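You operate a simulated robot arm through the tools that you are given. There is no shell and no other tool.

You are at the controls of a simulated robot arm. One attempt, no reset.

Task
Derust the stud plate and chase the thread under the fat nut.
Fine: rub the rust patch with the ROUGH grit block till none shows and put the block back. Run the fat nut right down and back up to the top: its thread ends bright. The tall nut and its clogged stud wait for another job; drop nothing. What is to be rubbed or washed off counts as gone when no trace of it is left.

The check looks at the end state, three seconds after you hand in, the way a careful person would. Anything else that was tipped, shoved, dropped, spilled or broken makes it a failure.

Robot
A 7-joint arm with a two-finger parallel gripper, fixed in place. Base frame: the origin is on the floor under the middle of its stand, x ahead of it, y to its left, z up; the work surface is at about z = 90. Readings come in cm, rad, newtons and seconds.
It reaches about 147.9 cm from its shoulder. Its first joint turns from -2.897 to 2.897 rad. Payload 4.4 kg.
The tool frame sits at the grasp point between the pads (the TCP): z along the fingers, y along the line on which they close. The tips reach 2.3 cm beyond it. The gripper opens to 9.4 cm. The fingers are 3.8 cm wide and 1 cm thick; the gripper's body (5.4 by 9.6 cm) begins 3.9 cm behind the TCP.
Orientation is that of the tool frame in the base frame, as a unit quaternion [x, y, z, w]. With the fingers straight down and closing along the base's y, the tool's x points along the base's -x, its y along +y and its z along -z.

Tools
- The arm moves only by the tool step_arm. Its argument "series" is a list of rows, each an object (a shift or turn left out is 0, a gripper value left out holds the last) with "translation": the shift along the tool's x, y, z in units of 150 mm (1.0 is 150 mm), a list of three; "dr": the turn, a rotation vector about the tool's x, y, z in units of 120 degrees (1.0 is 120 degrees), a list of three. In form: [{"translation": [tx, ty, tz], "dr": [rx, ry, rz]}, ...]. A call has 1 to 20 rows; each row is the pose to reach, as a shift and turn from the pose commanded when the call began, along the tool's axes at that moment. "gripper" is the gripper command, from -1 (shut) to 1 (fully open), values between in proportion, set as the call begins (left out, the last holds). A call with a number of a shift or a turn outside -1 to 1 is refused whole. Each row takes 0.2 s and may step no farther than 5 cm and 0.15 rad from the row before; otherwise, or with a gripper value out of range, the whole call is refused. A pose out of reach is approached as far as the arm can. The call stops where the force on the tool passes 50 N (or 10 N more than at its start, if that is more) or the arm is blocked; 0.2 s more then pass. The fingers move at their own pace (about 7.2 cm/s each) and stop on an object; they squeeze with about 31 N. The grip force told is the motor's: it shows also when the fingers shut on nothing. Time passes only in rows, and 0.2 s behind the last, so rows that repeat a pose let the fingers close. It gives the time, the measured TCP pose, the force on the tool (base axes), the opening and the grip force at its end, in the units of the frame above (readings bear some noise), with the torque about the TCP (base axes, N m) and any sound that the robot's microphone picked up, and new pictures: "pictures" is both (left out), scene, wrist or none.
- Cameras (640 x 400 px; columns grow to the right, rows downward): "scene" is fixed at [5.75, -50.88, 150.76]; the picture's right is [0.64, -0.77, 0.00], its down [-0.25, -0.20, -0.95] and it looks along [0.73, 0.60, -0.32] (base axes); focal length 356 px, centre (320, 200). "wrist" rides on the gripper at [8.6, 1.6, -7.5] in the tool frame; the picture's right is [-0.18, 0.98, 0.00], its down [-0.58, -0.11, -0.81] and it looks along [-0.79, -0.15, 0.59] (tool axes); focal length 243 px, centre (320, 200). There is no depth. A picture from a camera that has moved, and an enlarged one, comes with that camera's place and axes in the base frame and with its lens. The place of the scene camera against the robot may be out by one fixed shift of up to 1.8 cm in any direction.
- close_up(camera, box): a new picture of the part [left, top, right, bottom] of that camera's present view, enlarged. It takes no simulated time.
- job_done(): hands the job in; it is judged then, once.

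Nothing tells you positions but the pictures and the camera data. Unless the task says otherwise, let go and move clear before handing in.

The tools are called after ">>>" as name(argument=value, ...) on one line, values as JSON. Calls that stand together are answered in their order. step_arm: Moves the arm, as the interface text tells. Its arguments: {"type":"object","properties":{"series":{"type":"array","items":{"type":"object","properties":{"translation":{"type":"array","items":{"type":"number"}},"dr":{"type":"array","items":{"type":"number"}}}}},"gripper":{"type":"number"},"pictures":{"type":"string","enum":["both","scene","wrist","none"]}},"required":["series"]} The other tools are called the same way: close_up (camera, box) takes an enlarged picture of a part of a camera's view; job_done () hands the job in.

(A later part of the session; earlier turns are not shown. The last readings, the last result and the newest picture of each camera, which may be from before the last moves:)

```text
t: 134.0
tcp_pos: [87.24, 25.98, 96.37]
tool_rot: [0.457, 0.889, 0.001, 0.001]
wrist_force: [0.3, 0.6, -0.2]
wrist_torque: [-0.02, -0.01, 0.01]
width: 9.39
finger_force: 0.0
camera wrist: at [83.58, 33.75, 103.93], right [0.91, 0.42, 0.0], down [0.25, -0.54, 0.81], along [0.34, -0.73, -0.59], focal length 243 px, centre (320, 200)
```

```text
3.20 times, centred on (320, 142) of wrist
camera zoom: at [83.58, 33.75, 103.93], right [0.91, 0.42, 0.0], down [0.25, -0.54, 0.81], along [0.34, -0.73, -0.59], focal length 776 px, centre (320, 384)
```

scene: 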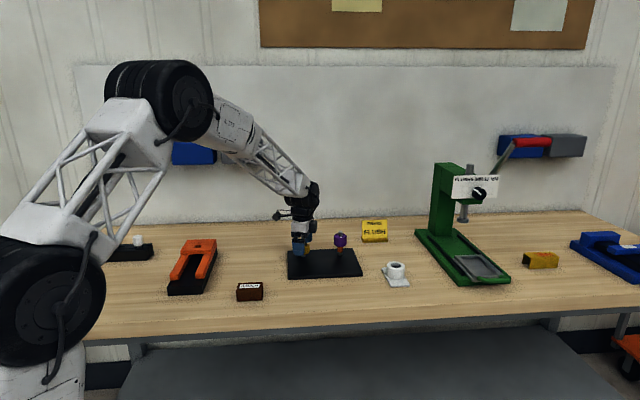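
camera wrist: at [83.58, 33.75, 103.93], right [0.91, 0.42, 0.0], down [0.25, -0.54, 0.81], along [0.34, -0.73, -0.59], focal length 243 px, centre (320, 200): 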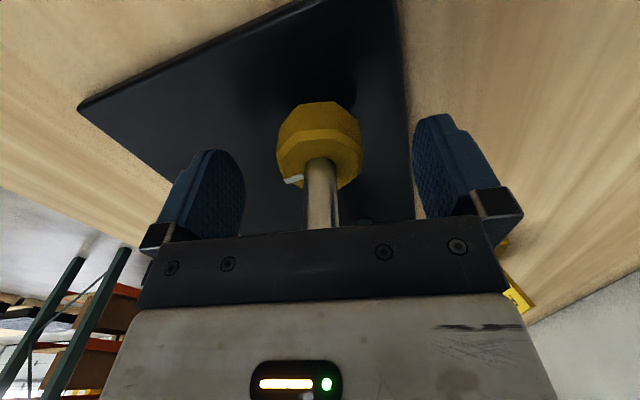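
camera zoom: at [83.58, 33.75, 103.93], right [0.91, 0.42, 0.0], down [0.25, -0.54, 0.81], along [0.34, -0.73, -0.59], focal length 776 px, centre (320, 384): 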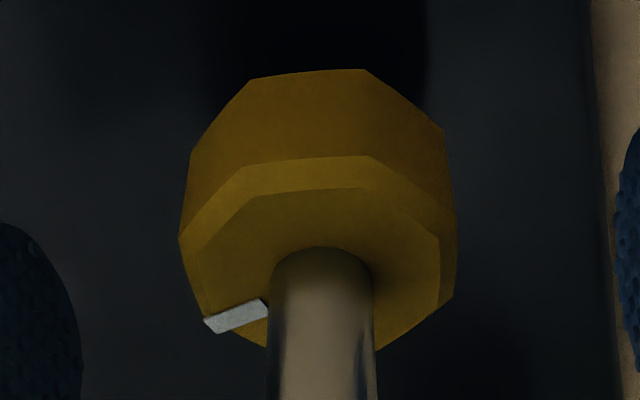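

Aligned now. Closing on the nut at the bottom.

>>> step_arm(series=[{"translation": [-0.004, 0.001, 0]}, {"translation": [-0.004, 0.001, 0]}, {"translation": [-0.004, 0.001, 0]}, {"translation": [-0.004, 0.001, 0]}, {"translation": [-0.004, 0.001, 0]}, {"translation": [-0.004, 0.001, 0]}], gripper=-1, pictures="none")

```text
t: 135.4
tcp_pos: [87.39, 25.88, 96.37]
tool_rot: [0.458, 0.889, 0.002, 0.0]
wrist_force: [7.8, 4.4, -1.6]
wrist_torque: [-0.07, 0.05, 0.03]
width: 4.3
finger_force: 44.8
```

Good grip. Turning counter-clockwise 106° and rising with the nut.

>>> step_arm(series=[{"translation": [0, 0, -0.0016], "dr": [0, 0, -0.068]}, {"translation": [0, 0, -0.0032], "dr": [0, 0, -0.136]}, {"translation": [0, 0, -0.0048], "dr": [0, 0, -0.204]}, {"translation": [0, 0, -0.0064], "dr": [0, 0, -0.272]}, {"translation": [0, 0, -0.008], "dr": [0, 0, -0.34]}, {"translation": [0, 0, -0.0095], "dr": [0, 0, -0.408]}, {"translation": [0, 0, -0.0111], "dr": [0, 0, -0.476]}, {"translation": [0, 0, -0.0127], "dr": [0, 0, -0.544]}, {"translation": [0, 0, -0.0143], "dr": [0, 0, -0.612]}, {"translation": [0, 0, -0.0159], "dr": [0, 0, -0.68]}, {"translation": [0, 0, -0.0175], "dr": [0, 0, -0.748]}, {"translation": [0, 0, -0.019], "dr": [0, 0, -0.816]}, {"translation": [0, 0, -0.0206], "dr": [0, 0, -0.883]}, {"translation": [0, 0, -0.0206], "dr": [0, 0, -0.883]}])

>>> close_up(camera="scene", box=[270, 225, 350, 275])

```text
t: 138.4
tcp_pos: [87.29, 25.73, 96.8]
tool_rot: [-0.435, 0.9, 0.0, 0.001]
wrist_force: [-8.1, 2.7, 0.0]
wrist_torque: [0.19, 0.34, 0.03]
width: 4.32
finger_force: 44.9
camera wrist: at [80.69, 19.93, 104.27], right [-0.66, 0.76, 0.0], down [0.45, 0.39, 0.81], along [0.61, 0.53, -0.59], focal length 243 px, centre (320, 200)
```

scene: 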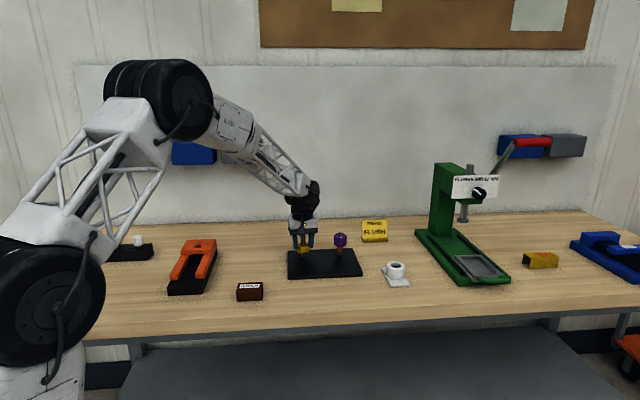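
wrist: 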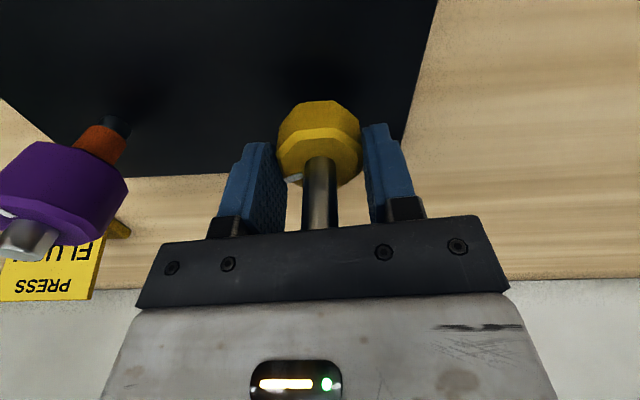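

```text
8.00 times, centred on (310, 250) of scene
camera zoom: at [5.75, -50.88, 150.76], right [0.64, -0.77, 0.0], down [-0.25, -0.2, -0.95], along [0.73, 0.6, -0.32], focal length 2844 px, centre (400, -200)
```

zoom: 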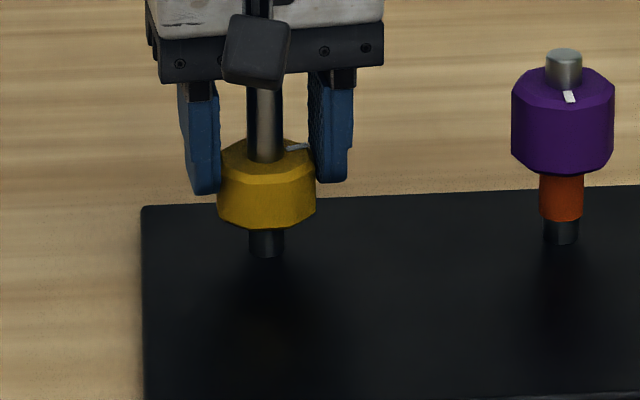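

Smooth, loads near zero. Continuing another 106° up.

>>> step_arm(series=[{"translation": [0, 0, -0.0016], "dr": [0, 0, -0.068]}, {"translation": [0, 0, -0.0032], "dr": [0, 0, -0.136]}, {"translation": [0, 0, -0.0048], "dr": [0, 0, -0.204]}, {"translation": [0, 0, -0.0064], "dr": [0, 0, -0.272]}, {"translation": [0, 0, -0.008], "dr": [0, 0, -0.34]}, {"translation": [0, 0, -0.0095], "dr": [0, 0, -0.408]}, {"translation": [0, 0, -0.0111], "dr": [0, 0, -0.476]}, {"translation": [0, 0, -0.0127], "dr": [0, 0, -0.544]}, {"translation": [0, 0, -0.0143], "dr": [0, 0, -0.612]}, {"translation": [0, 0, -0.0159], "dr": [0, 0, -0.68]}, {"translation": [0, 0, -0.0175], "dr": [0, 0, -0.748]}, {"translation": [0, 0, -0.019], "dr": [0, 0, -0.816]}, {"translation": [0, 0, -0.0206], "dr": [0, 0, -0.883]}, {"translation": [0, 0, -0.0206], "dr": [0, 0, -0.883]}], pictures="wrist")

>>> close_up(camera="scene", box=[270, 225, 350, 275])

```text
t: 141.4
tcp_pos: [87.38, 25.77, 97.09]
tool_rot: [0.981, -0.195, 0.0, 0.0]
wrist_force: [8.7, 15.0, 2.2]
wrist_torque: [0.08, -0.2, 0.0]
width: 4.33
finger_force: 44.8
camera wrist: at [94.71, 20.91, 104.63], right [-0.55, -0.84, 0.0], down [-0.5, 0.32, 0.81], along [-0.67, 0.44, -0.59], focal length 243 px, centre (320, 200)
```

wrist: 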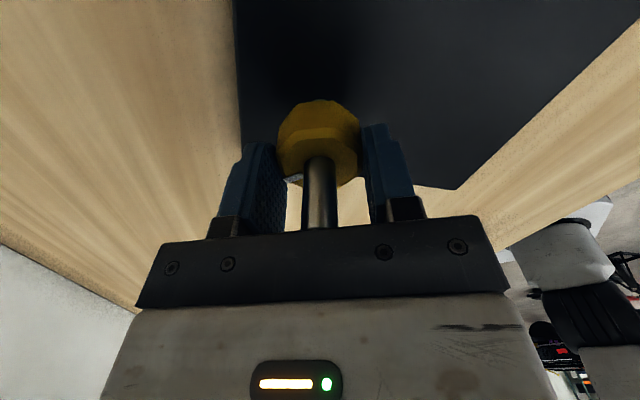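

```text
8.00 times, centred on (310, 250) of scene
camera zoom: at [5.75, -50.88, 150.76], right [0.64, -0.77, 0.0], down [-0.25, -0.2, -0.95], along [0.73, 0.6, -0.32], focal length 2844 px, centre (400, -200)
```

zoom: 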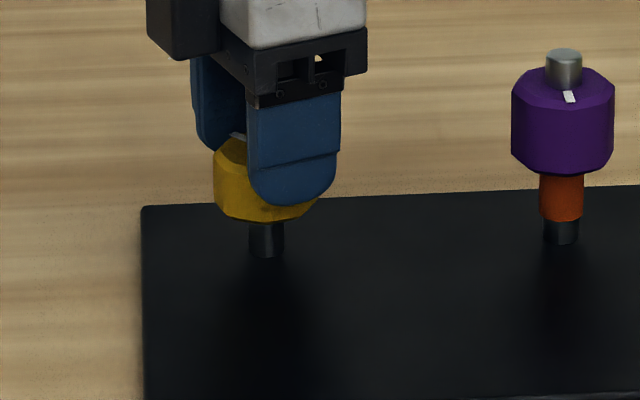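

Thread below the nut shows no rust now. Releasing and winding forward 225° for the next upward stroke.

>>> step_arm(series=[{}, {}, {}, {}], gripper=1, pictures="none")

>>> step_arm(series=[{"dr": [0, 0, 0.067]}, {"dr": [0, 0, 0.134]}, {"dr": [0, 0, 0.201]}, {"dr": [0, 0, 0.268]}, {"dr": [0, 0, 0.335]}, {"dr": [0, 0, 0.402]}, {"dr": [0, 0, 0.469]}, {"dr": [0, 0, 0.536]}, {"dr": [0, 0, 0.603]}, {"dr": [0, 0, 0.67]}, {"dr": [0, 0, 0.737]}, {"dr": [0, 0, 0.804]}, {"dr": [0, 0, 0.871]}, {"dr": [0, 0, 0.9375]}], pictures="none")

>>> step_arm(series=[{"dr": [0, 0, 0.067]}, {"dr": [0, 0, 0.134]}, {"dr": [0, 0, 0.201]}, {"dr": [0, 0, 0.268]}, {"dr": [0, 0, 0.335]}, {"dr": [0, 0, 0.402]}, {"dr": [0, 0, 0.469]}, {"dr": [0, 0, 0.536]}, {"dr": [0, 0, 0.603]}, {"dr": [0, 0, 0.67]}, {"dr": [0, 0, 0.737]}, {"dr": [0, 0, 0.804]}, {"dr": [0, 0, 0.871]}, {"dr": [0, 0, 0.9375]}, {"translation": [0, 0, 0.01], "dr": [0, 0, 0.9375]}])

>>> close_up(camera="wrist", box=[220, 80, 420, 205])

```text
t: 142.4
tcp_pos: [87.31, 25.81, 97.16]
tool_rot: [0.981, -0.196, 0.0, -0.001]
wrist_force: [-0.4, 0.5, -0.5]
wrist_torque: [-0.01, 0.01, 0.02]
width: 9.39
finger_force: 0.0
```

```text
t: 145.4
tcp_pos: [87.35, 25.91, 97.01]
tool_rot: [-0.381, 0.924, 0.0, 0.001]
wrist_force: [0.0, 0.4, -0.3]
wrist_torque: [0.02, -0.03, 0.0]
width: 9.38
finger_force: 0.1
```

```text
t: 148.6
tcp_pos: [87.36, 25.72, 96.94]
tool_rot: [0.557, 0.83, 0.001, 0.0]
wrist_force: [-0.2, 0.0, -0.1]
wrist_torque: [0.02, 0.0, 0.02]
width: 9.41
finger_force: 0.2
camera wrist: at [85.55, 34.31, 104.42], right [0.98, 0.2, 0.0], down [0.12, -0.58, 0.81], along [0.16, -0.79, -0.59], focal length 243 px, centre (320, 200)
```

scene: 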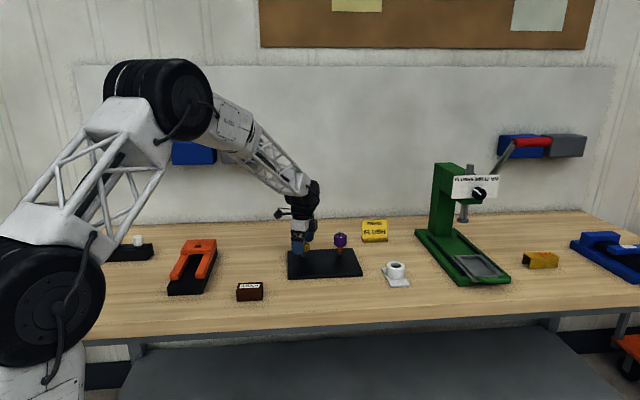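
wrist: 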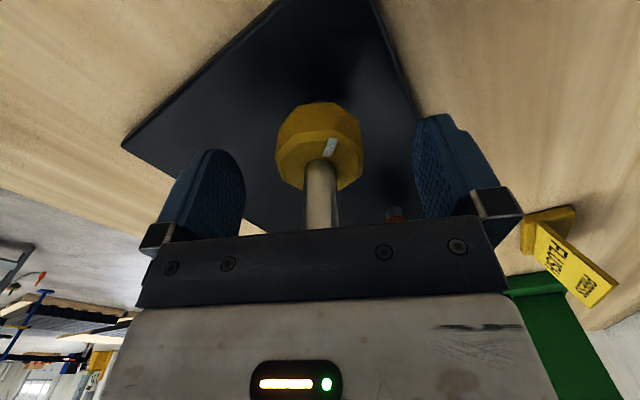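

```text
3.20 times, centred on (320, 142) of wrist
camera zoom: at [85.55, 34.31, 104.42], right [0.98, 0.2, 0.0], down [0.12, -0.58, 0.81], along [0.16, -0.79, -0.59], focal length 776 px, centre (320, 384)
```

zoom: 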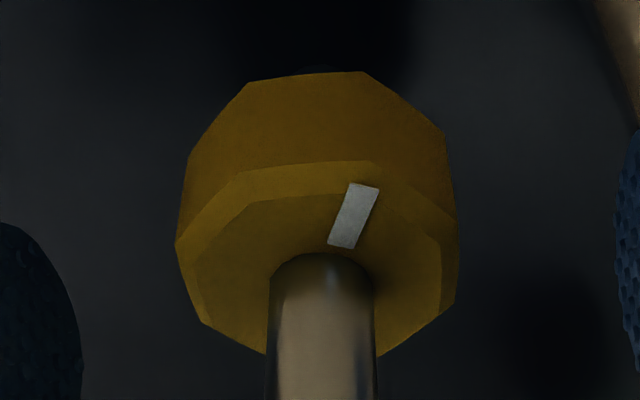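

Aligned; mark at ~90° as expected (≈493° to go). Closing and running up again.

>>> step_arm(series=[{"translation": [0, 0.002, 0.003], "dr": [0, 0, -0.015]}, {"translation": [0, 0.002, 0.005], "dr": [0, 0, -0.015]}, {"translation": [0, 0.002, 0.005], "dr": [0, 0, -0.015]}, {"translation": [0, 0.002, 0.005], "dr": [0, 0, -0.015]}, {"translation": [0, 0.002, 0.005], "dr": [0, 0, -0.015]}, {"translation": [0, 0.002, 0.005], "dr": [0, 0, -0.015]}], gripper=-1, pictures="none")

>>> step_arm(series=[{"translation": [0, 0, -0.0016], "dr": [0, 0, -0.067]}, {"translation": [0, 0, -0.0031], "dr": [0, 0, -0.134]}, {"translation": [0, 0, -0.0047], "dr": [0, 0, -0.201]}, {"translation": [0, 0, -0.0063], "dr": [0, 0, -0.268]}, {"translation": [0, 0, -0.0078], "dr": [0, 0, -0.335]}, {"translation": [0, 0, -0.0094], "dr": [0, 0, -0.402]}, {"translation": [0, 0, -0.011], "dr": [0, 0, -0.469]}, {"translation": [0, 0, -0.0125], "dr": [0, 0, -0.536]}, {"translation": [0, 0, -0.0141], "dr": [0, 0, -0.603]}, {"translation": [0, 0, -0.0157], "dr": [0, 0, -0.67]}, {"translation": [0, 0, -0.0172], "dr": [0, 0, -0.737]}, {"translation": [0, 0, -0.0188], "dr": [0, 0, -0.804]}, {"translation": [0, 0, -0.0203], "dr": [0, 0, -0.871]}, {"translation": [0, 0, -0.0219], "dr": [0, 0, -0.93]}, {"translation": [0, 0, -0.0219], "dr": [0, 0, -0.93]}])

>>> close_up(camera="scene", box=[270, 225, 350, 275])

```text
t: 150.0
tcp_pos: [87.37, 25.68, 96.9]
tool_rot: [0.543, 0.84, 0.001, 0.001]
wrist_force: [-6.2, -3.0, 3.7]
wrist_torque: [-0.03, 0.08, -0.03]
width: 4.3
finger_force: 45.0
```

```text
t: 153.2
tcp_pos: [87.33, 25.86, 97.15]
tool_rot: [-0.39, 0.921, 0.0, 0.0]
wrist_force: [-17.2, 12.5, 3.0]
wrist_torque: [0.22, 0.28, 0.01]
width: 4.3
finger_force: 45.1
camera wrist: at [80.17, 20.63, 104.67], right [-0.58, 0.82, 0.0], down [0.48, 0.34, 0.81], along [0.66, 0.47, -0.59], focal length 243 px, centre (320, 200)
```

scene: 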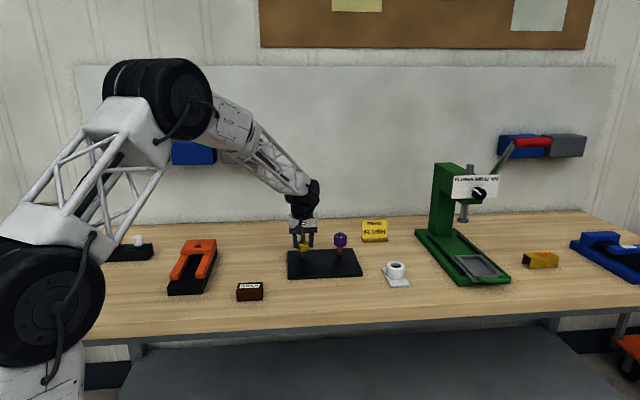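
wrist: 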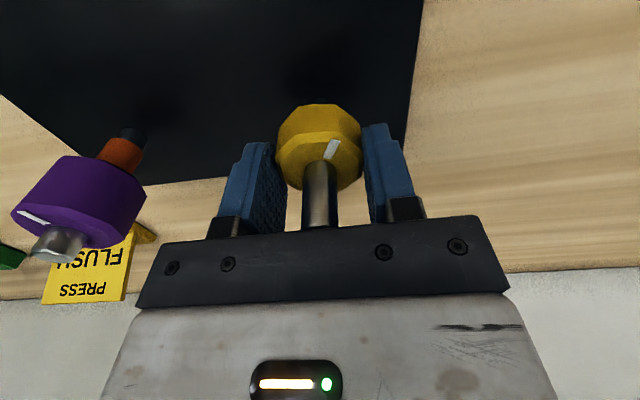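

```text
8.00 times, centred on (310, 250) of scene
camera zoom: at [5.75, -50.88, 150.76], right [0.64, -0.77, 0.0], down [-0.25, -0.2, -0.95], along [0.73, 0.6, -0.32], focal length 2844 px, centre (400, -200)
```

zoom: 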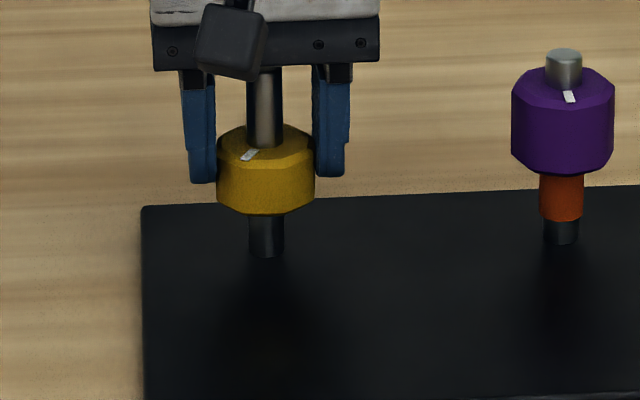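

The stud below the nut is bare steel now. Continuing up another 111.6°.

>>> step_arm(series=[{"translation": [0, 0, -0.0016], "dr": [0, 0, -0.067]}, {"translation": [0, 0, -0.0031], "dr": [0, 0, -0.134]}, {"translation": [0, 0, -0.0047], "dr": [0, 0, -0.201]}, {"translation": [0, 0, -0.0063], "dr": [0, 0, -0.268]}, {"translation": [0, 0, -0.0078], "dr": [0, 0, -0.335]}, {"translation": [0, 0, -0.0094], "dr": [0, 0, -0.402]}, {"translation": [0, 0, -0.011], "dr": [0, 0, -0.469]}, {"translation": [0, 0, -0.0125], "dr": [0, 0, -0.536]}, {"translation": [0, 0, -0.0141], "dr": [0, 0, -0.603]}, {"translation": [0, 0, -0.0157], "dr": [0, 0, -0.67]}, {"translation": [0, 0, -0.0172], "dr": [0, 0, -0.737]}, {"translation": [0, 0, -0.0188], "dr": [0, 0, -0.804]}, {"translation": [0, 0, -0.0203], "dr": [0, 0, -0.871]}, {"translation": [0, 0, -0.0219], "dr": [0, 0, -0.93]}, {"translation": [0, 0, -0.0219], "dr": [0, 0, -0.93]}], pictures="wrist")

>>> close_up(camera="scene", box=[270, 225, 350, 275])

```text
t: 156.4
tcp_pos: [87.3, 25.7, 97.58]
tool_rot: [0.981, -0.196, 0.001, -0.001]
wrist_force: [-24.8, 16.7, 13.4]
wrist_torque: [0.21, 0.35, -0.01]
width: 4.33
finger_force: 45.2
camera wrist: at [94.73, 20.89, 105.04], right [-0.55, -0.84, 0.0], down [-0.5, 0.32, 0.81], along [-0.67, 0.44, -0.59], focal length 243 px, centre (320, 200)
```

wrist: 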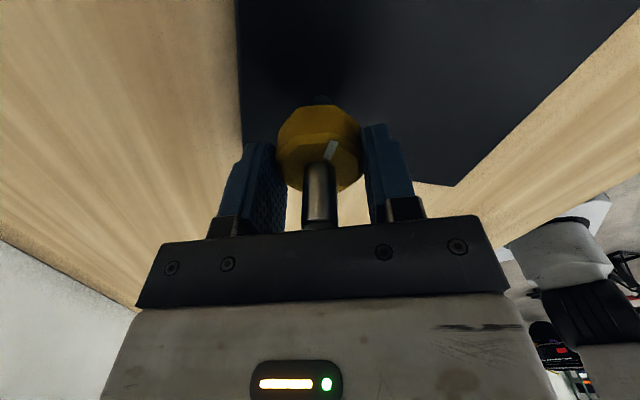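

```text
8.00 times, centred on (310, 250) of scene
camera zoom: at [5.75, -50.88, 150.76], right [0.64, -0.77, 0.0], down [-0.25, -0.2, -0.95], along [0.73, 0.6, -0.32], focal length 2844 px, centre (400, -200)
```

zoom: 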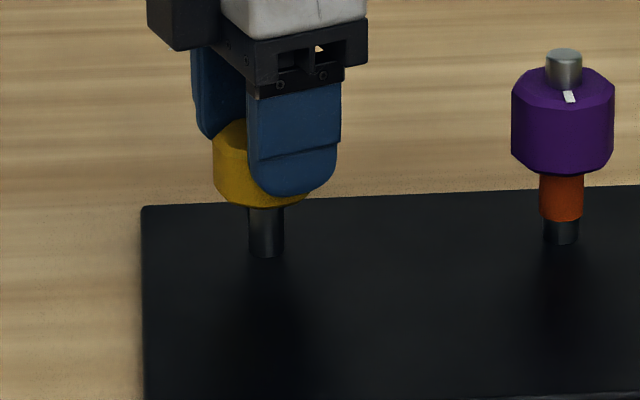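

Nut is at ~268° to go. Releasing and winding forward for the next stroke.

>>> step_arm(series=[{}, {}, {}, {}], gripper=1, pictures="none")

>>> step_arm(series=[{"dr": [0, 0, 0.067]}, {"dr": [0, 0, 0.134]}, {"dr": [0, 0, 0.201]}, {"dr": [0, 0, 0.268]}, {"dr": [0, 0, 0.335]}, {"dr": [0, 0, 0.402]}, {"dr": [0, 0, 0.469]}, {"dr": [0, 0, 0.536]}, {"dr": [0, 0, 0.603]}, {"dr": [0, 0, 0.67]}, {"dr": [0, 0, 0.737]}, {"dr": [0, 0, 0.804]}, {"dr": [0, 0, 0.871]}, {"dr": [0, 0, 0.9375]}], pictures="none")

>>> step_arm(series=[{"dr": [0, 0, 0.067]}, {"dr": [0, 0, 0.134]}, {"dr": [0, 0, 0.201]}, {"dr": [0, 0, 0.268]}, {"dr": [0, 0, 0.335]}, {"dr": [0, 0, 0.402]}, {"dr": [0, 0, 0.469]}, {"dr": [0, 0, 0.536]}, {"dr": [0, 0, 0.603]}, {"dr": [0, 0, 0.67]}, {"dr": [0, 0, 0.737]}, {"dr": [0, 0, 0.804]}, {"dr": [0, 0, 0.871]}, {"dr": [0, 0, 0.9375]}, {"translation": [0, 0, 0.01], "dr": [0, 0, 0.9375]}])

>>> close_up(camera="wrist", box=[220, 80, 420, 205])

```text
t: 157.4
tcp_pos: [87.41, 25.77, 97.38]
tool_rot: [0.981, -0.196, 0.001, 0.0]
wrist_force: [-0.2, 0.6, -0.4]
wrist_torque: [0.02, 0.02, -0.01]
width: 9.38
finger_force: 0.1
```

```text
t: 160.4
tcp_pos: [87.4, 25.76, 97.49]
tool_rot: [-0.381, 0.925, 0.0, 0.001]
wrist_force: [-0.7, 0.7, -0.4]
wrist_torque: [0.02, 0.02, 0.02]
width: 9.4
finger_force: 0.1
```

```text
t: 163.6
tcp_pos: [87.29, 25.74, 97.29]
tool_rot: [0.557, 0.83, 0.001, 0.0]
wrist_force: [0.8, -0.2, -0.3]
wrist_torque: [0.01, 0.01, 0.02]
width: 9.41
finger_force: 0.0
camera wrist: at [85.59, 34.35, 104.84], right [0.98, 0.2, 0.0], down [0.12, -0.58, 0.81], along [0.16, -0.79, -0.59], focal length 243 px, centre (320, 200)
```

scene: 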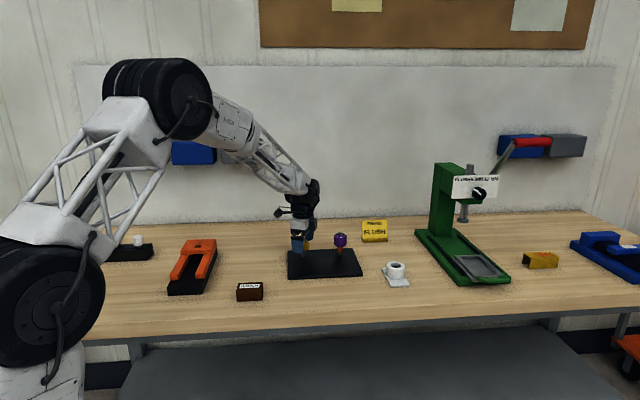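
wrist: 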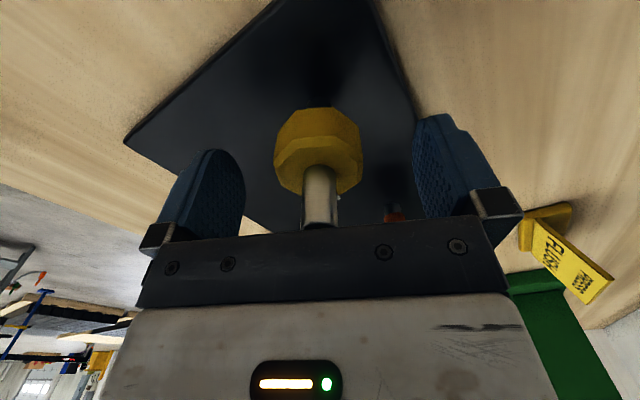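

```text
3.20 times, centred on (320, 142) of wrist
camera zoom: at [85.59, 34.35, 104.84], right [0.98, 0.2, 0.0], down [0.12, -0.58, 0.81], along [0.16, -0.79, -0.59], focal length 776 px, centre (320, 384)
```

zoom: 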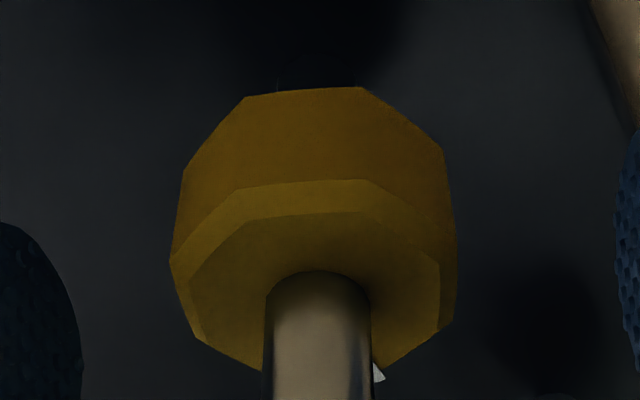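

>>> step_arm(series=[{"translation": [0, 0, 0.005], "dr": [0, 0, -0.015]}, {"translation": [0, 0, 0.01], "dr": [0, 0, -0.015]}, {"translation": [0, 0, 0.01], "dr": [0, 0, -0.015]}, {"translation": [0, 0, 0.01], "dr": [0, 0, -0.015]}, {"translation": [0, 0, 0.01], "dr": [0, 0, -0.015]}, {"translation": [0, 0, 0.01], "dr": [0, 0, -0.015]}], gripper=-1, pictures="none")

>>> step_arm(series=[{"translation": [0, 0, -0.0016], "dr": [0, 0, -0.067]}, {"translation": [0, 0, -0.0031], "dr": [0, 0, -0.134]}, {"translation": [0, 0, -0.0047], "dr": [0, 0, -0.201]}, {"translation": [0, 0, -0.0063], "dr": [0, 0, -0.268]}, {"translation": [0, 0, -0.0078], "dr": [0, 0, -0.335]}, {"translation": [0, 0, -0.0094], "dr": [0, 0, -0.402]}, {"translation": [0, 0, -0.011], "dr": [0, 0, -0.469]}, {"translation": [0, 0, -0.0125], "dr": [0, 0, -0.536]}, {"translation": [0, 0, -0.0141], "dr": [0, 0, -0.603]}, {"translation": [0, 0, -0.0157], "dr": [0, 0, -0.67]}, {"translation": [0, 0, -0.0172], "dr": [0, 0, -0.737]}, {"translation": [0, 0, -0.0188], "dr": [0, 0, -0.804]}, {"translation": [0, 0, -0.0203], "dr": [0, 0, -0.871]}, {"translation": [0, 0, -0.0219], "dr": [0, 0, -0.93]}, {"translation": [0, 0, -0.0219], "dr": [0, 0, -0.93]}])

>>> close_up(camera="scene", box=[270, 225, 350, 275])

```text
t: 165.0
tcp_pos: [87.44, 25.81, 97.3]
tool_rot: [0.543, 0.84, 0.0, 0.0]
wrist_force: [-0.4, -1.1, 4.2]
wrist_torque: [-0.14, 0.38, -0.05]
width: 4.31
finger_force: 45.2
```

```text
t: 168.2
tcp_pos: [87.38, 25.89, 97.5]
tool_rot: [-0.39, 0.921, 0.0, 0.0]
wrist_force: [-8.0, -2.5, 9.3]
wrist_torque: [0.17, 0.36, -0.04]
width: 4.32
finger_force: 45.1
camera wrist: at [80.17, 20.63, 105.03], right [-0.58, 0.82, 0.0], down [0.48, 0.34, 0.81], along [0.66, 0.47, -0.59], focal length 243 px, centre (320, 200)
```

scene: 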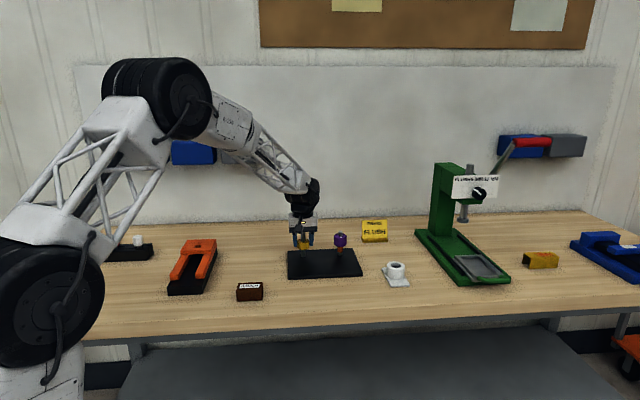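
wrist: 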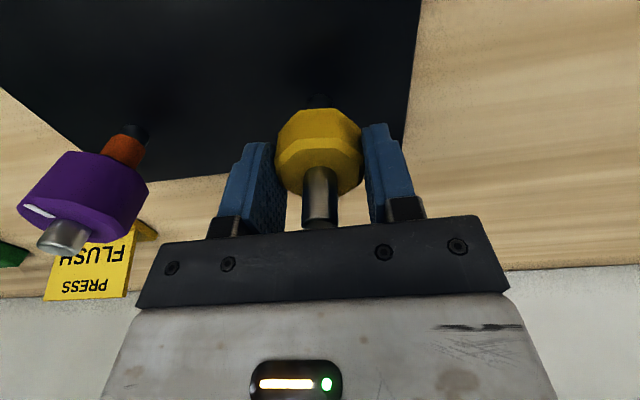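

```text
8.00 times, centred on (310, 250) of scene
camera zoom: at [5.75, -50.88, 150.76], right [0.64, -0.77, 0.0], down [-0.25, -0.2, -0.95], along [0.73, 0.6, -0.32], focal length 2844 px, centre (400, -200)
```

zoom: 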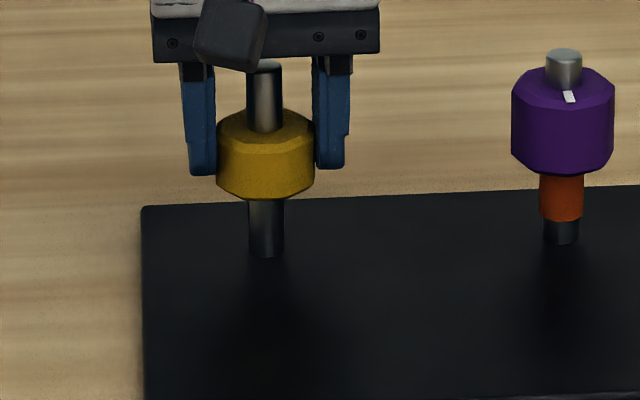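

Continuing up 111.6°.

>>> step_arm(series=[{"translation": [0, 0, -0.0018], "dr": [0, 0, -0.067]}, {"translation": [0, 0, -0.0035], "dr": [0, 0, -0.134]}, {"translation": [0, 0, -0.0052], "dr": [0, 0, -0.201]}, {"translation": [0, 0, -0.0068], "dr": [0, 0, -0.268]}, {"translation": [0, 0, -0.0085], "dr": [0, 0, -0.335]}, {"translation": [0, 0, -0.01], "dr": [0, 0, -0.402]}, {"translation": [0, 0, -0.0115], "dr": [0, 0, -0.469]}, {"translation": [0, 0, -0.013], "dr": [0, 0, -0.536]}, {"translation": [0, 0, -0.0145], "dr": [0, 0, -0.603]}, {"translation": [0, 0, -0.016], "dr": [0, 0, -0.67]}, {"translation": [0, 0, -0.0178], "dr": [0, 0, -0.737]}, {"translation": [0, 0, -0.0195], "dr": [0, 0, -0.804]}, {"translation": [0, 0, -0.021], "dr": [0, 0, -0.871]}, {"translation": [0, 0, -0.0225], "dr": [0, 0, -0.93]}, {"translation": [0, 0, -0.0225], "dr": [0, 0, -0.93]}], pictures="wrist")

>>> close_up(camera="scene", box=[270, 225, 350, 275])

```text
t: 171.4
tcp_pos: [87.33, 25.87, 97.95]
tool_rot: [0.981, -0.195, 0.0, -0.002]
wrist_force: [-34.7, 3.3, 16.7]
wrist_torque: [-0.25, 0.79, -0.04]
width: 4.28
finger_force: 45.5
camera wrist: at [94.71, 20.92, 105.4], right [-0.55, -0.84, 0.0], down [-0.5, 0.32, 0.81], along [-0.67, 0.44, -0.59], focal length 243 px, centre (320, 200)
```

wrist: 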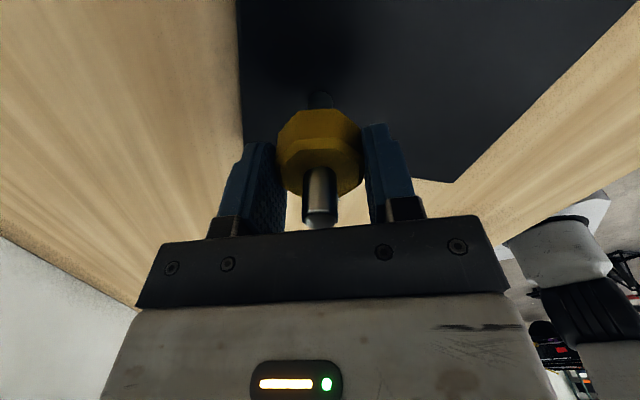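

```text
8.00 times, centred on (310, 250) of scene
camera zoom: at [5.75, -50.88, 150.76], right [0.64, -0.77, 0.0], down [-0.25, -0.2, -0.95], along [0.73, 0.6, -0.32], focal length 2844 px, centre (400, -200)
```

zoom: 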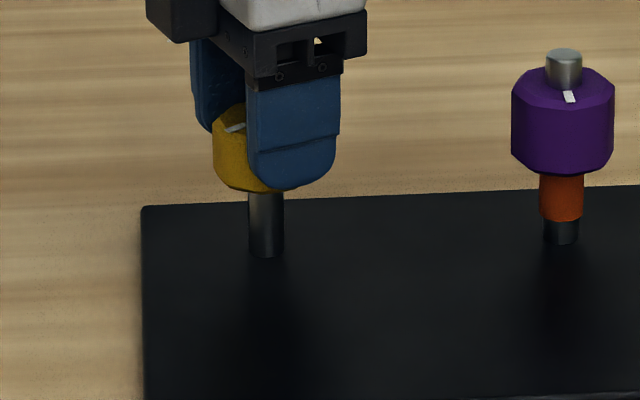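

About 43° left to the original top. Releasing, winding forward 90°, and looking.

>>> step_arm(series=[{}, {}, {}, {}], gripper=1, pictures="none")

>>> step_arm(series=[{"dr": [0, 0, 0.068]}, {"dr": [0, 0, 0.136]}, {"dr": [0, 0, 0.204]}, {"dr": [0, 0, 0.272]}, {"dr": [0, 0, 0.34]}, {"dr": [0, 0, 0.408]}, {"dr": [0, 0, 0.476]}, {"dr": [0, 0, 0.544]}, {"dr": [0, 0, 0.612]}, {"dr": [0, 0, 0.68]}, {"dr": [0, 0, 0.75]}, {"dr": [0, 0, 0.75]}])

>>> close_up(camera="wrist", box=[220, 80, 420, 205])

>>> close_up(camera="scene", box=[270, 225, 350, 275])

```text
t: 172.4
tcp_pos: [87.42, 25.9, 97.91]
tool_rot: [0.981, -0.196, 0.002, -0.001]
wrist_force: [-0.2, -0.4, 0.7]
wrist_torque: [0.01, 0.02, 0.0]
width: 9.39
finger_force: 0.0
```

```text
t: 175.0
tcp_pos: [87.35, 25.74, 97.91]
tool_rot: [-0.553, 0.833, 0.0, 0.001]
wrist_force: [0.4, -0.5, 0.4]
wrist_torque: [0.01, 0.0, 0.02]
width: 9.39
finger_force: 0.1
camera wrist: at [82.52, 18.35, 105.35], right [-0.84, 0.55, 0.0], down [0.32, 0.49, 0.81], along [0.44, 0.67, -0.59], focal length 243 px, centre (320, 200)
```

scene: 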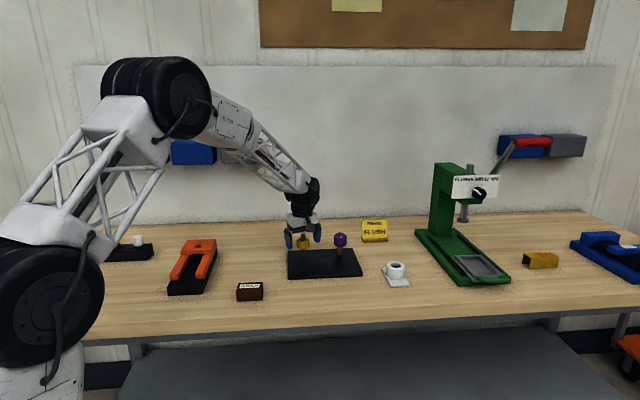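
wrist: 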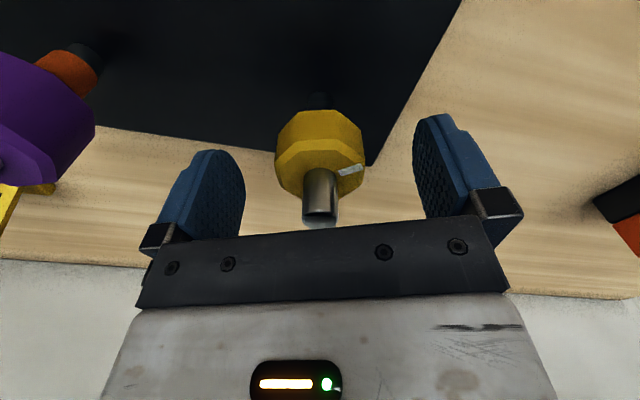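

```text
3.20 times, centred on (320, 142) of wrist
camera zoom: at [82.52, 18.35, 105.35], right [-0.84, 0.55, 0.0], down [0.32, 0.49, 0.81], along [0.44, 0.67, -0.59], focal length 776 px, centre (320, 384)
```

zoom: 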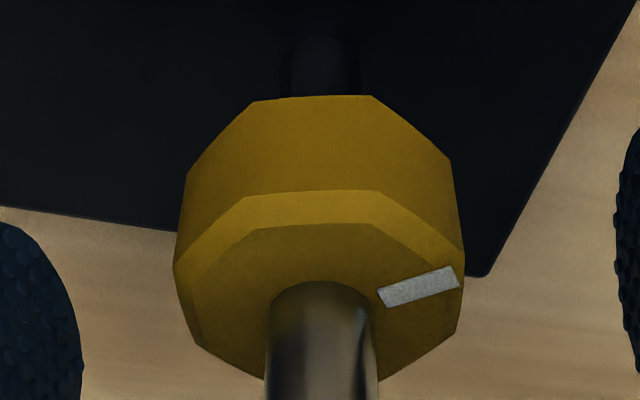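

```text
8.00 times, centred on (310, 250) of scene
camera zoom: at [5.75, -50.88, 150.76], right [0.64, -0.77, 0.0], down [-0.25, -0.2, -0.95], along [0.73, 0.6, -0.32], focal length 2844 px, centre (400, -200)
```

zoom: 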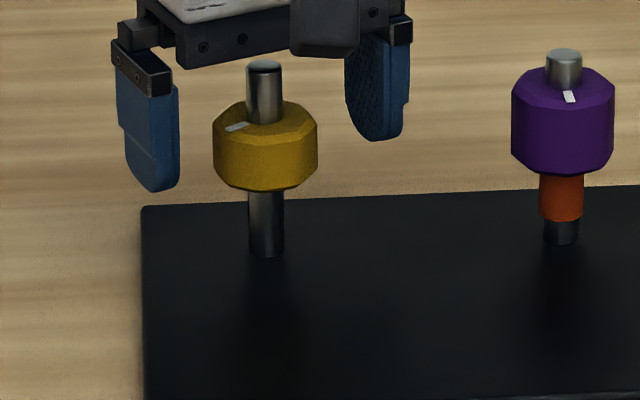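

The mark is 45° short of its starting direction, nut aligned with the fingers. Gripping and turning the last 45° carefully.

>>> step_arm(series=[{"translation": [0, 0.002, 0.015]}, {"translation": [0, 0.003, 0.03]}, {"translation": [0, 0.003, 0.03]}], pictures="none")

>>> step_arm(series=[{}, {}, {}, {}, {}], gripper=-1, pictures="none")

>>> step_arm(series=[{"translation": [0, 0, -0.0015], "dr": [0, 0, -0.06]}, {"translation": [0, 0, -0.003], "dr": [0, 0, -0.12]}, {"translation": [0, 0, -0.0045], "dr": [0, 0, -0.18]}, {"translation": [0, 0, -0.006], "dr": [0, 0, -0.24]}, {"translation": [0, 0, -0.007], "dr": [0, 0, -0.29]}, {"translation": [0, 0, -0.007], "dr": [0, 0, -0.29]}])

>>> close_up(camera="wrist", box=[220, 80, 420, 205])

```text
t: 175.8
tcp_pos: [87.37, 25.84, 97.32]
tool_rot: [-0.554, 0.833, 0.0, 0.001]
wrist_force: [-0.2, 0.4, -0.5]
wrist_torque: [-0.02, -0.01, -0.01]
width: 9.41
finger_force: 0.1
```

```text
t: 177.0
tcp_pos: [87.3, 25.78, 97.41]
tool_rot: [-0.554, 0.832, -0.001, 0.002]
wrist_force: [3.4, 0.1, 0.6]
wrist_torque: [0.13, 0.31, 0.02]
width: 4.35
finger_force: 45.2
```

```text
t: 178.4
tcp_pos: [87.27, 25.83, 97.55]
tool_rot: [0.779, -0.627, 0.001, 0.0]
wrist_force: [4.9, 5.5, -0.6]
wrist_torque: [0.08, 0.31, 0.02]
width: 4.34
finger_force: 45.6
camera wrist: at [87.59, 16.93, 105.01], right [-1.0, -0.03, 0.0], down [-0.02, 0.59, 0.81], along [-0.02, 0.81, -0.59], focal length 243 px, centre (320, 200)
```

scene: 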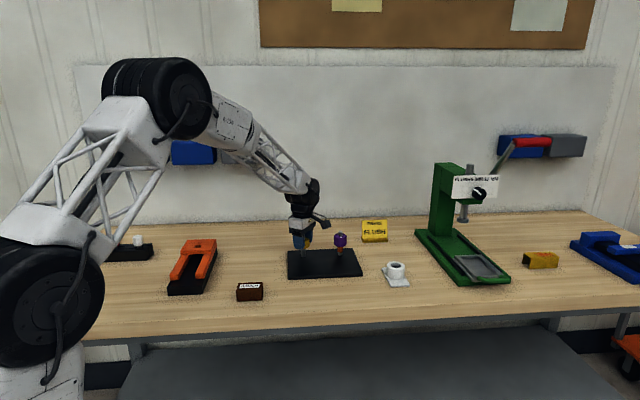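
wrist: 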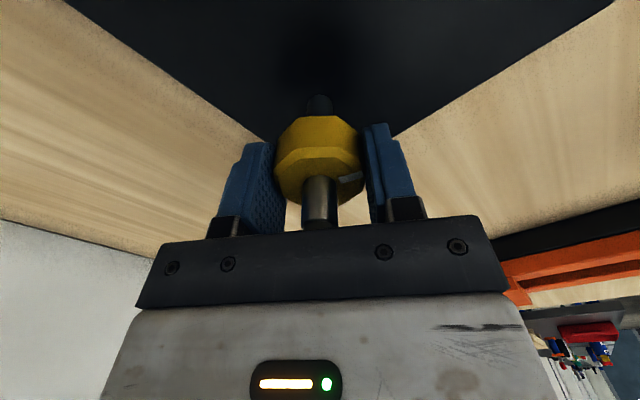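

```text
3.20 times, centred on (320, 142) of wrist
camera zoom: at [87.59, 16.93, 105.01], right [-1.0, -0.03, 0.0], down [-0.02, 0.59, 0.81], along [-0.02, 0.81, -0.59], focal length 776 px, centre (320, 384)
```

zoom: 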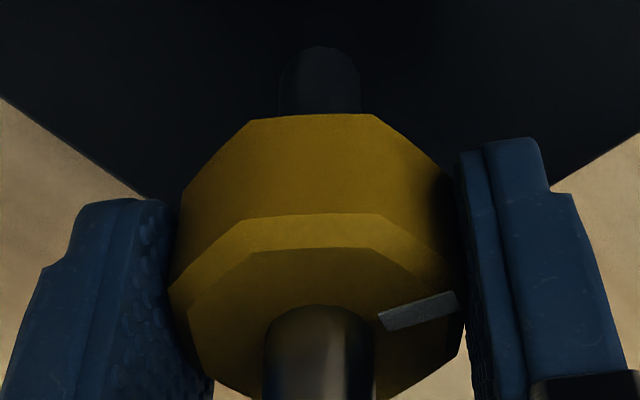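

35° done, no stop felt yet. Going 5° further at a time, watching the torque.

>>> step_arm(series=[{"translation": [0, 0, -0.0005], "dr": [0, 0, -0.021]}, {"translation": [0, 0, -0.001], "dr": [0, 0, -0.042]}, {"translation": [0, 0, -0.001], "dr": [0, 0, -0.042]}], pictures="none")

>>> step_arm(series=[{"translation": [0, 0, -0.0005], "dr": [0, 0, -0.021]}, {"translation": [0, 0, -0.001], "dr": [0, 0, -0.042]}, {"translation": [0, 0, -0.001], "dr": [0, 0, -0.042]}], pictures="none")

```text
t: 179.2
tcp_pos: [87.31, 25.88, 97.49]
tool_rot: [0.805, -0.593, 0.001, -0.001]
wrist_force: [11.0, 1.1, 1.8]
wrist_torque: [-0.07, 0.25, 0.01]
width: 4.33
finger_force: 45.2
```

```text
t: 180.0
tcp_pos: [87.2, 25.84, 97.64]
tool_rot: [0.831, -0.557, 0.0, -0.001]
wrist_force: [16.2, 4.4, 1.3]
wrist_torque: [-0.03, 0.18, -0.01]
width: 4.36
finger_force: 44.5
```

No stop yet; the nut should be at its starting angle now. Let me compare with the initial pictures.

>>> step_arm(series=[{"translation": [0, 0, 0]}], pictures="both")

>>> close_up(camera="wrist", box=[220, 80, 420, 205])

>>> close_up(camera="scene", box=[270, 225, 350, 275])

```text
t: 180.4
tcp_pos: [87.31, 25.77, 97.5]
tool_rot: [0.831, -0.557, 0.0, -0.001]
wrist_force: [17.9, 2.9, 1.9]
wrist_torque: [-0.1, 0.13, 0.04]
width: 4.36
finger_force: 45.7
camera wrist: at [89.11, 17.1, 105.04], right [-0.98, -0.2, 0.0], down [-0.12, 0.58, 0.81], along [-0.16, 0.79, -0.59], focal length 243 px, centre (320, 200)
```

scene: 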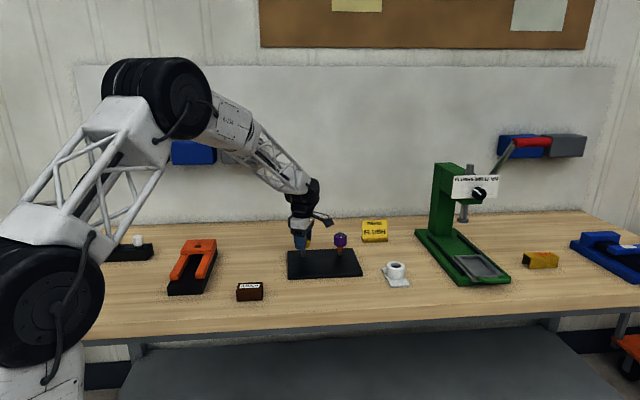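
wrist: 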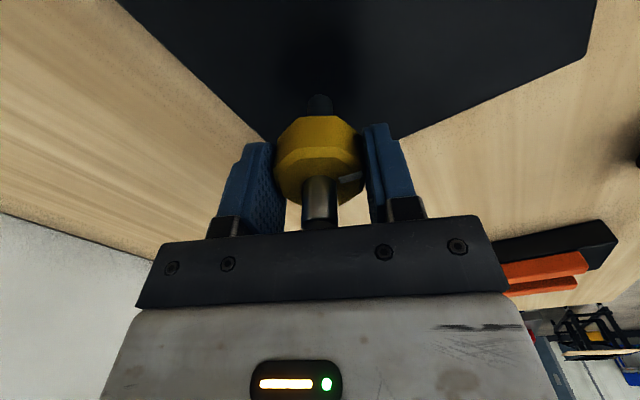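

```text
3.20 times, centred on (320, 142) of wrist
camera zoom: at [89.11, 17.1, 105.04], right [-0.98, -0.2, 0.0], down [-0.12, 0.58, 0.81], along [-0.16, 0.79, -0.59], focal length 776 px, centre (320, 384)
```

zoom: 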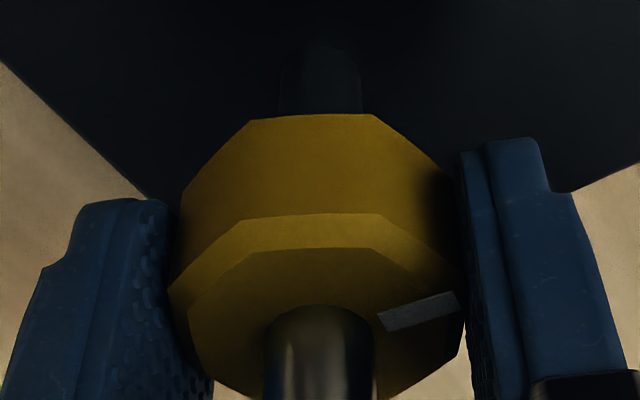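

```text
8.00 times, centred on (310, 250) of scene
camera zoom: at [5.75, -50.88, 150.76], right [0.64, -0.77, 0.0], down [-0.25, -0.2, -0.95], along [0.73, 0.6, -0.32], focal length 2844 px, centre (400, -200)
```

zoom: 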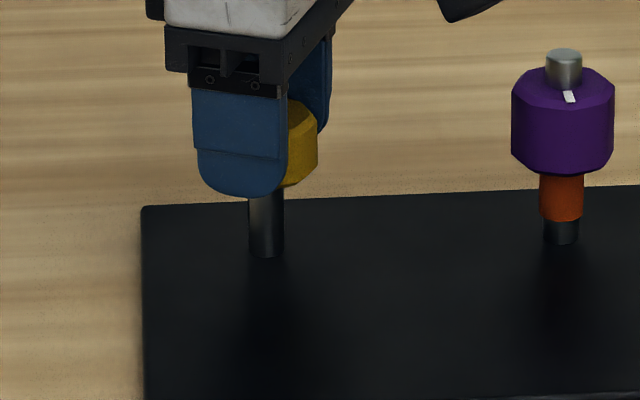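

The nut turned cleanly with the fingers. I'll try 5° more to see if there's a top stop.

>>> step_arm(series=[{"translation": [0, 0, -0.0005], "dr": [0, 0, -0.021]}, {"translation": [0, 0, -0.001], "dr": [0, 0, -0.042]}, {"translation": [0, 0, -0.001], "dr": [0, 0, -0.042]}], pictures="none")

```text
t: 181.2
tcp_pos: [87.36, 25.82, 97.58]
tool_rot: [0.854, -0.52, 0.0, -0.001]
wrist_force: [13.6, -1.5, 1.8]
wrist_torque: [-0.12, 0.24, 0.03]
width: 4.34
finger_force: 44.7
```

>>> step_arm(series=[{"translation": [0, 0, -0.0005], "dr": [0, 0, -0.021]}, {"translation": [0, 0, -0.001], "dr": [0, 0, -0.042]}, {"translation": [0, 0, -0.001], "dr": [0, 0, -0.042]}], pictures="wrist")

>>> close_up(camera="wrist", box=[220, 80, 420, 205])

```text
t: 182.0
tcp_pos: [87.34, 25.98, 97.59]
tool_rot: [0.876, -0.482, 0.001, -0.001]
wrist_force: [3.7, 2.6, 2.9]
wrist_torque: [0.1, 0.01, -0.43]
width: 4.35
finger_force: 45.1
camera wrist: at [90.56, 17.62, 105.06], right [-0.93, -0.37, 0.0], down [-0.22, 0.55, 0.81], along [-0.3, 0.75, -0.59], focal length 243 px, centre (320, 200)
```

wrist: 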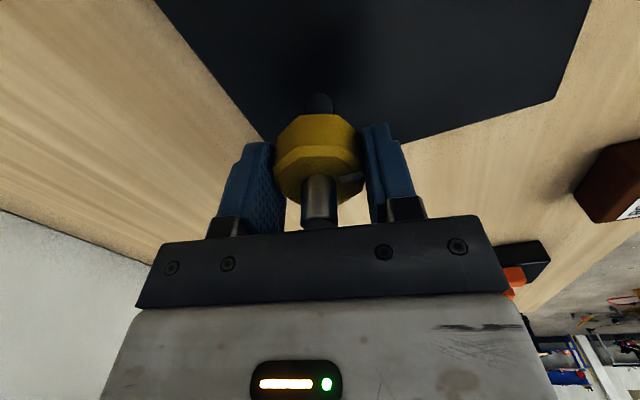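

```text
3.20 times, centred on (320, 142) of wrist
camera zoom: at [90.56, 17.62, 105.06], right [-0.93, -0.37, 0.0], down [-0.22, 0.55, 0.81], along [-0.3, 0.75, -0.59], focal length 776 px, centre (320, 384)
```

zoom: 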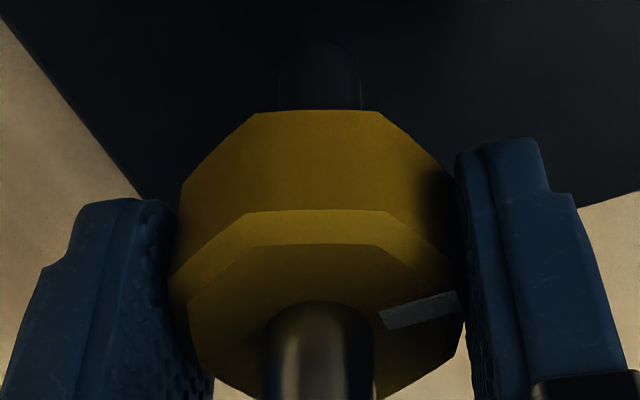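

A firm stop at the top (−0.43 N·m): the nut is fully back up. I'll release right here without backing off, then rise straight up clear of the stud.

>>> step_arm(series=[{}, {}, {}, {}, {}], gripper=1, pictures="none")

>>> step_arm(series=[{"translation": [0, 0, -0.05]}, {"translation": [0, 0, -0.15]}, {"translation": [0, 0, -0.3]}, {"translation": [0, 0, -0.5]}, {"translation": [0, 0, -0.7]}, {"translation": [0, 0, -0.9]}, {"translation": [0, 0, -0.95]}, {"translation": [0, 0, -0.95]}])

>>> close_up(camera="scene", box=[270, 230, 370, 292])

>>> close_up(camera="wrist", box=[220, 0, 420, 125])

```text
t: 183.2
tcp_pos: [87.31, 25.87, 97.56]
tool_rot: [0.877, -0.481, 0.001, 0.0]
wrist_force: [0.2, 0.7, 0.2]
wrist_torque: [-0.01, -0.02, 0.02]
width: 9.37
finger_force: 0.1
```

```text
t: 185.0
tcp_pos: [87.23, 25.7, 111.79]
tool_rot: [0.876, -0.482, 0.0, 0.0]
wrist_force: [0.9, -0.1, -0.9]
wrist_torque: [-0.02, -0.01, -0.04]
width: 9.43
finger_force: 0.0
camera wrist: at [90.6, 17.5, 119.33], right [-0.93, -0.37, 0.0], down [-0.22, 0.55, 0.81], along [-0.3, 0.75, -0.59], focal length 243 px, centre (320, 200)
```

scene: 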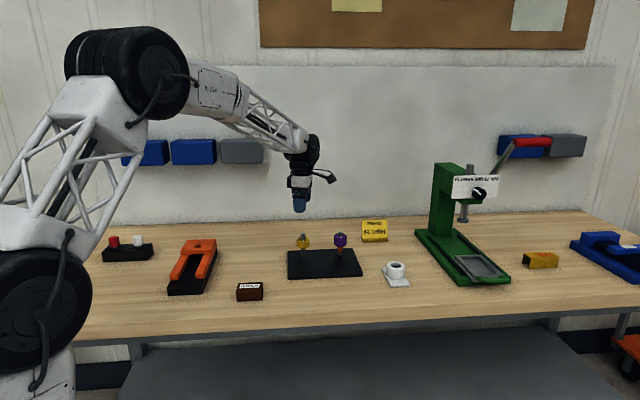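
wrist: 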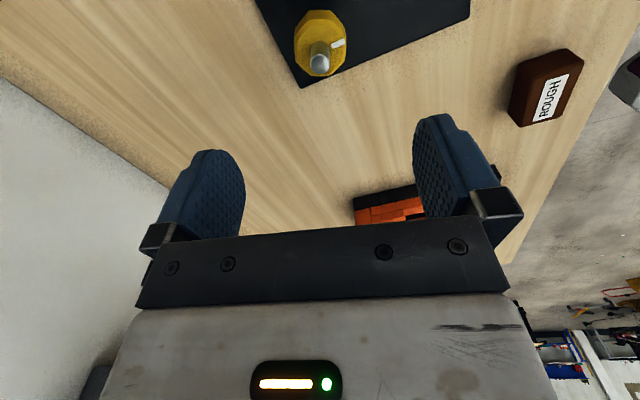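

```text
6.40 times, centred on (320, 261) of scene
camera zoom: at [5.75, -50.88, 150.76], right [0.64, -0.77, 0.0], down [-0.25, -0.2, -0.95], along [0.73, 0.6, -0.32], focal length 2275 px, centre (320, -190)
```

zoom: 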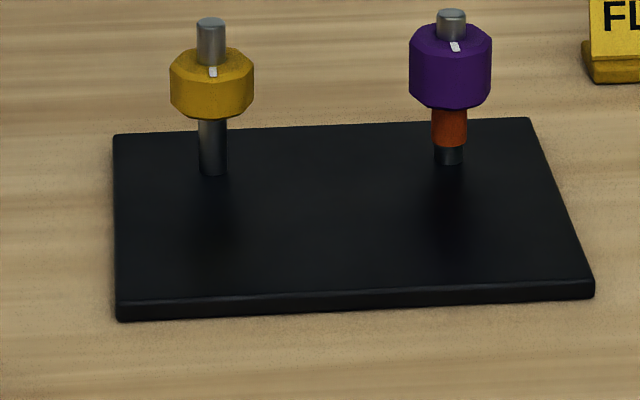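

```text
3.20 times, centred on (320, 62) of wrist
camera zoom: at [90.6, 17.5, 119.33], right [-0.93, -0.37, 0.0], down [-0.22, 0.55, 0.81], along [-0.3, 0.75, -0.59], focal length 776 px, centre (320, 640)
```

zoom: 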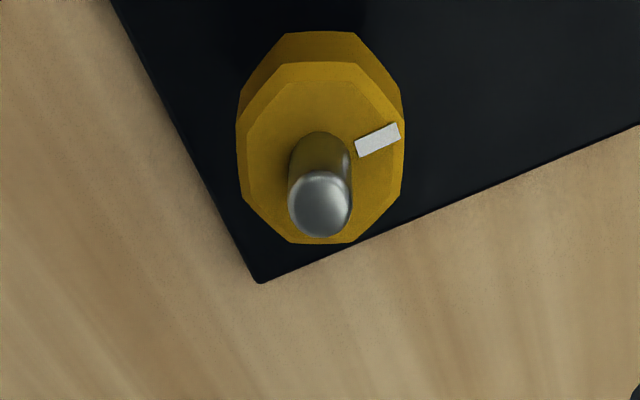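

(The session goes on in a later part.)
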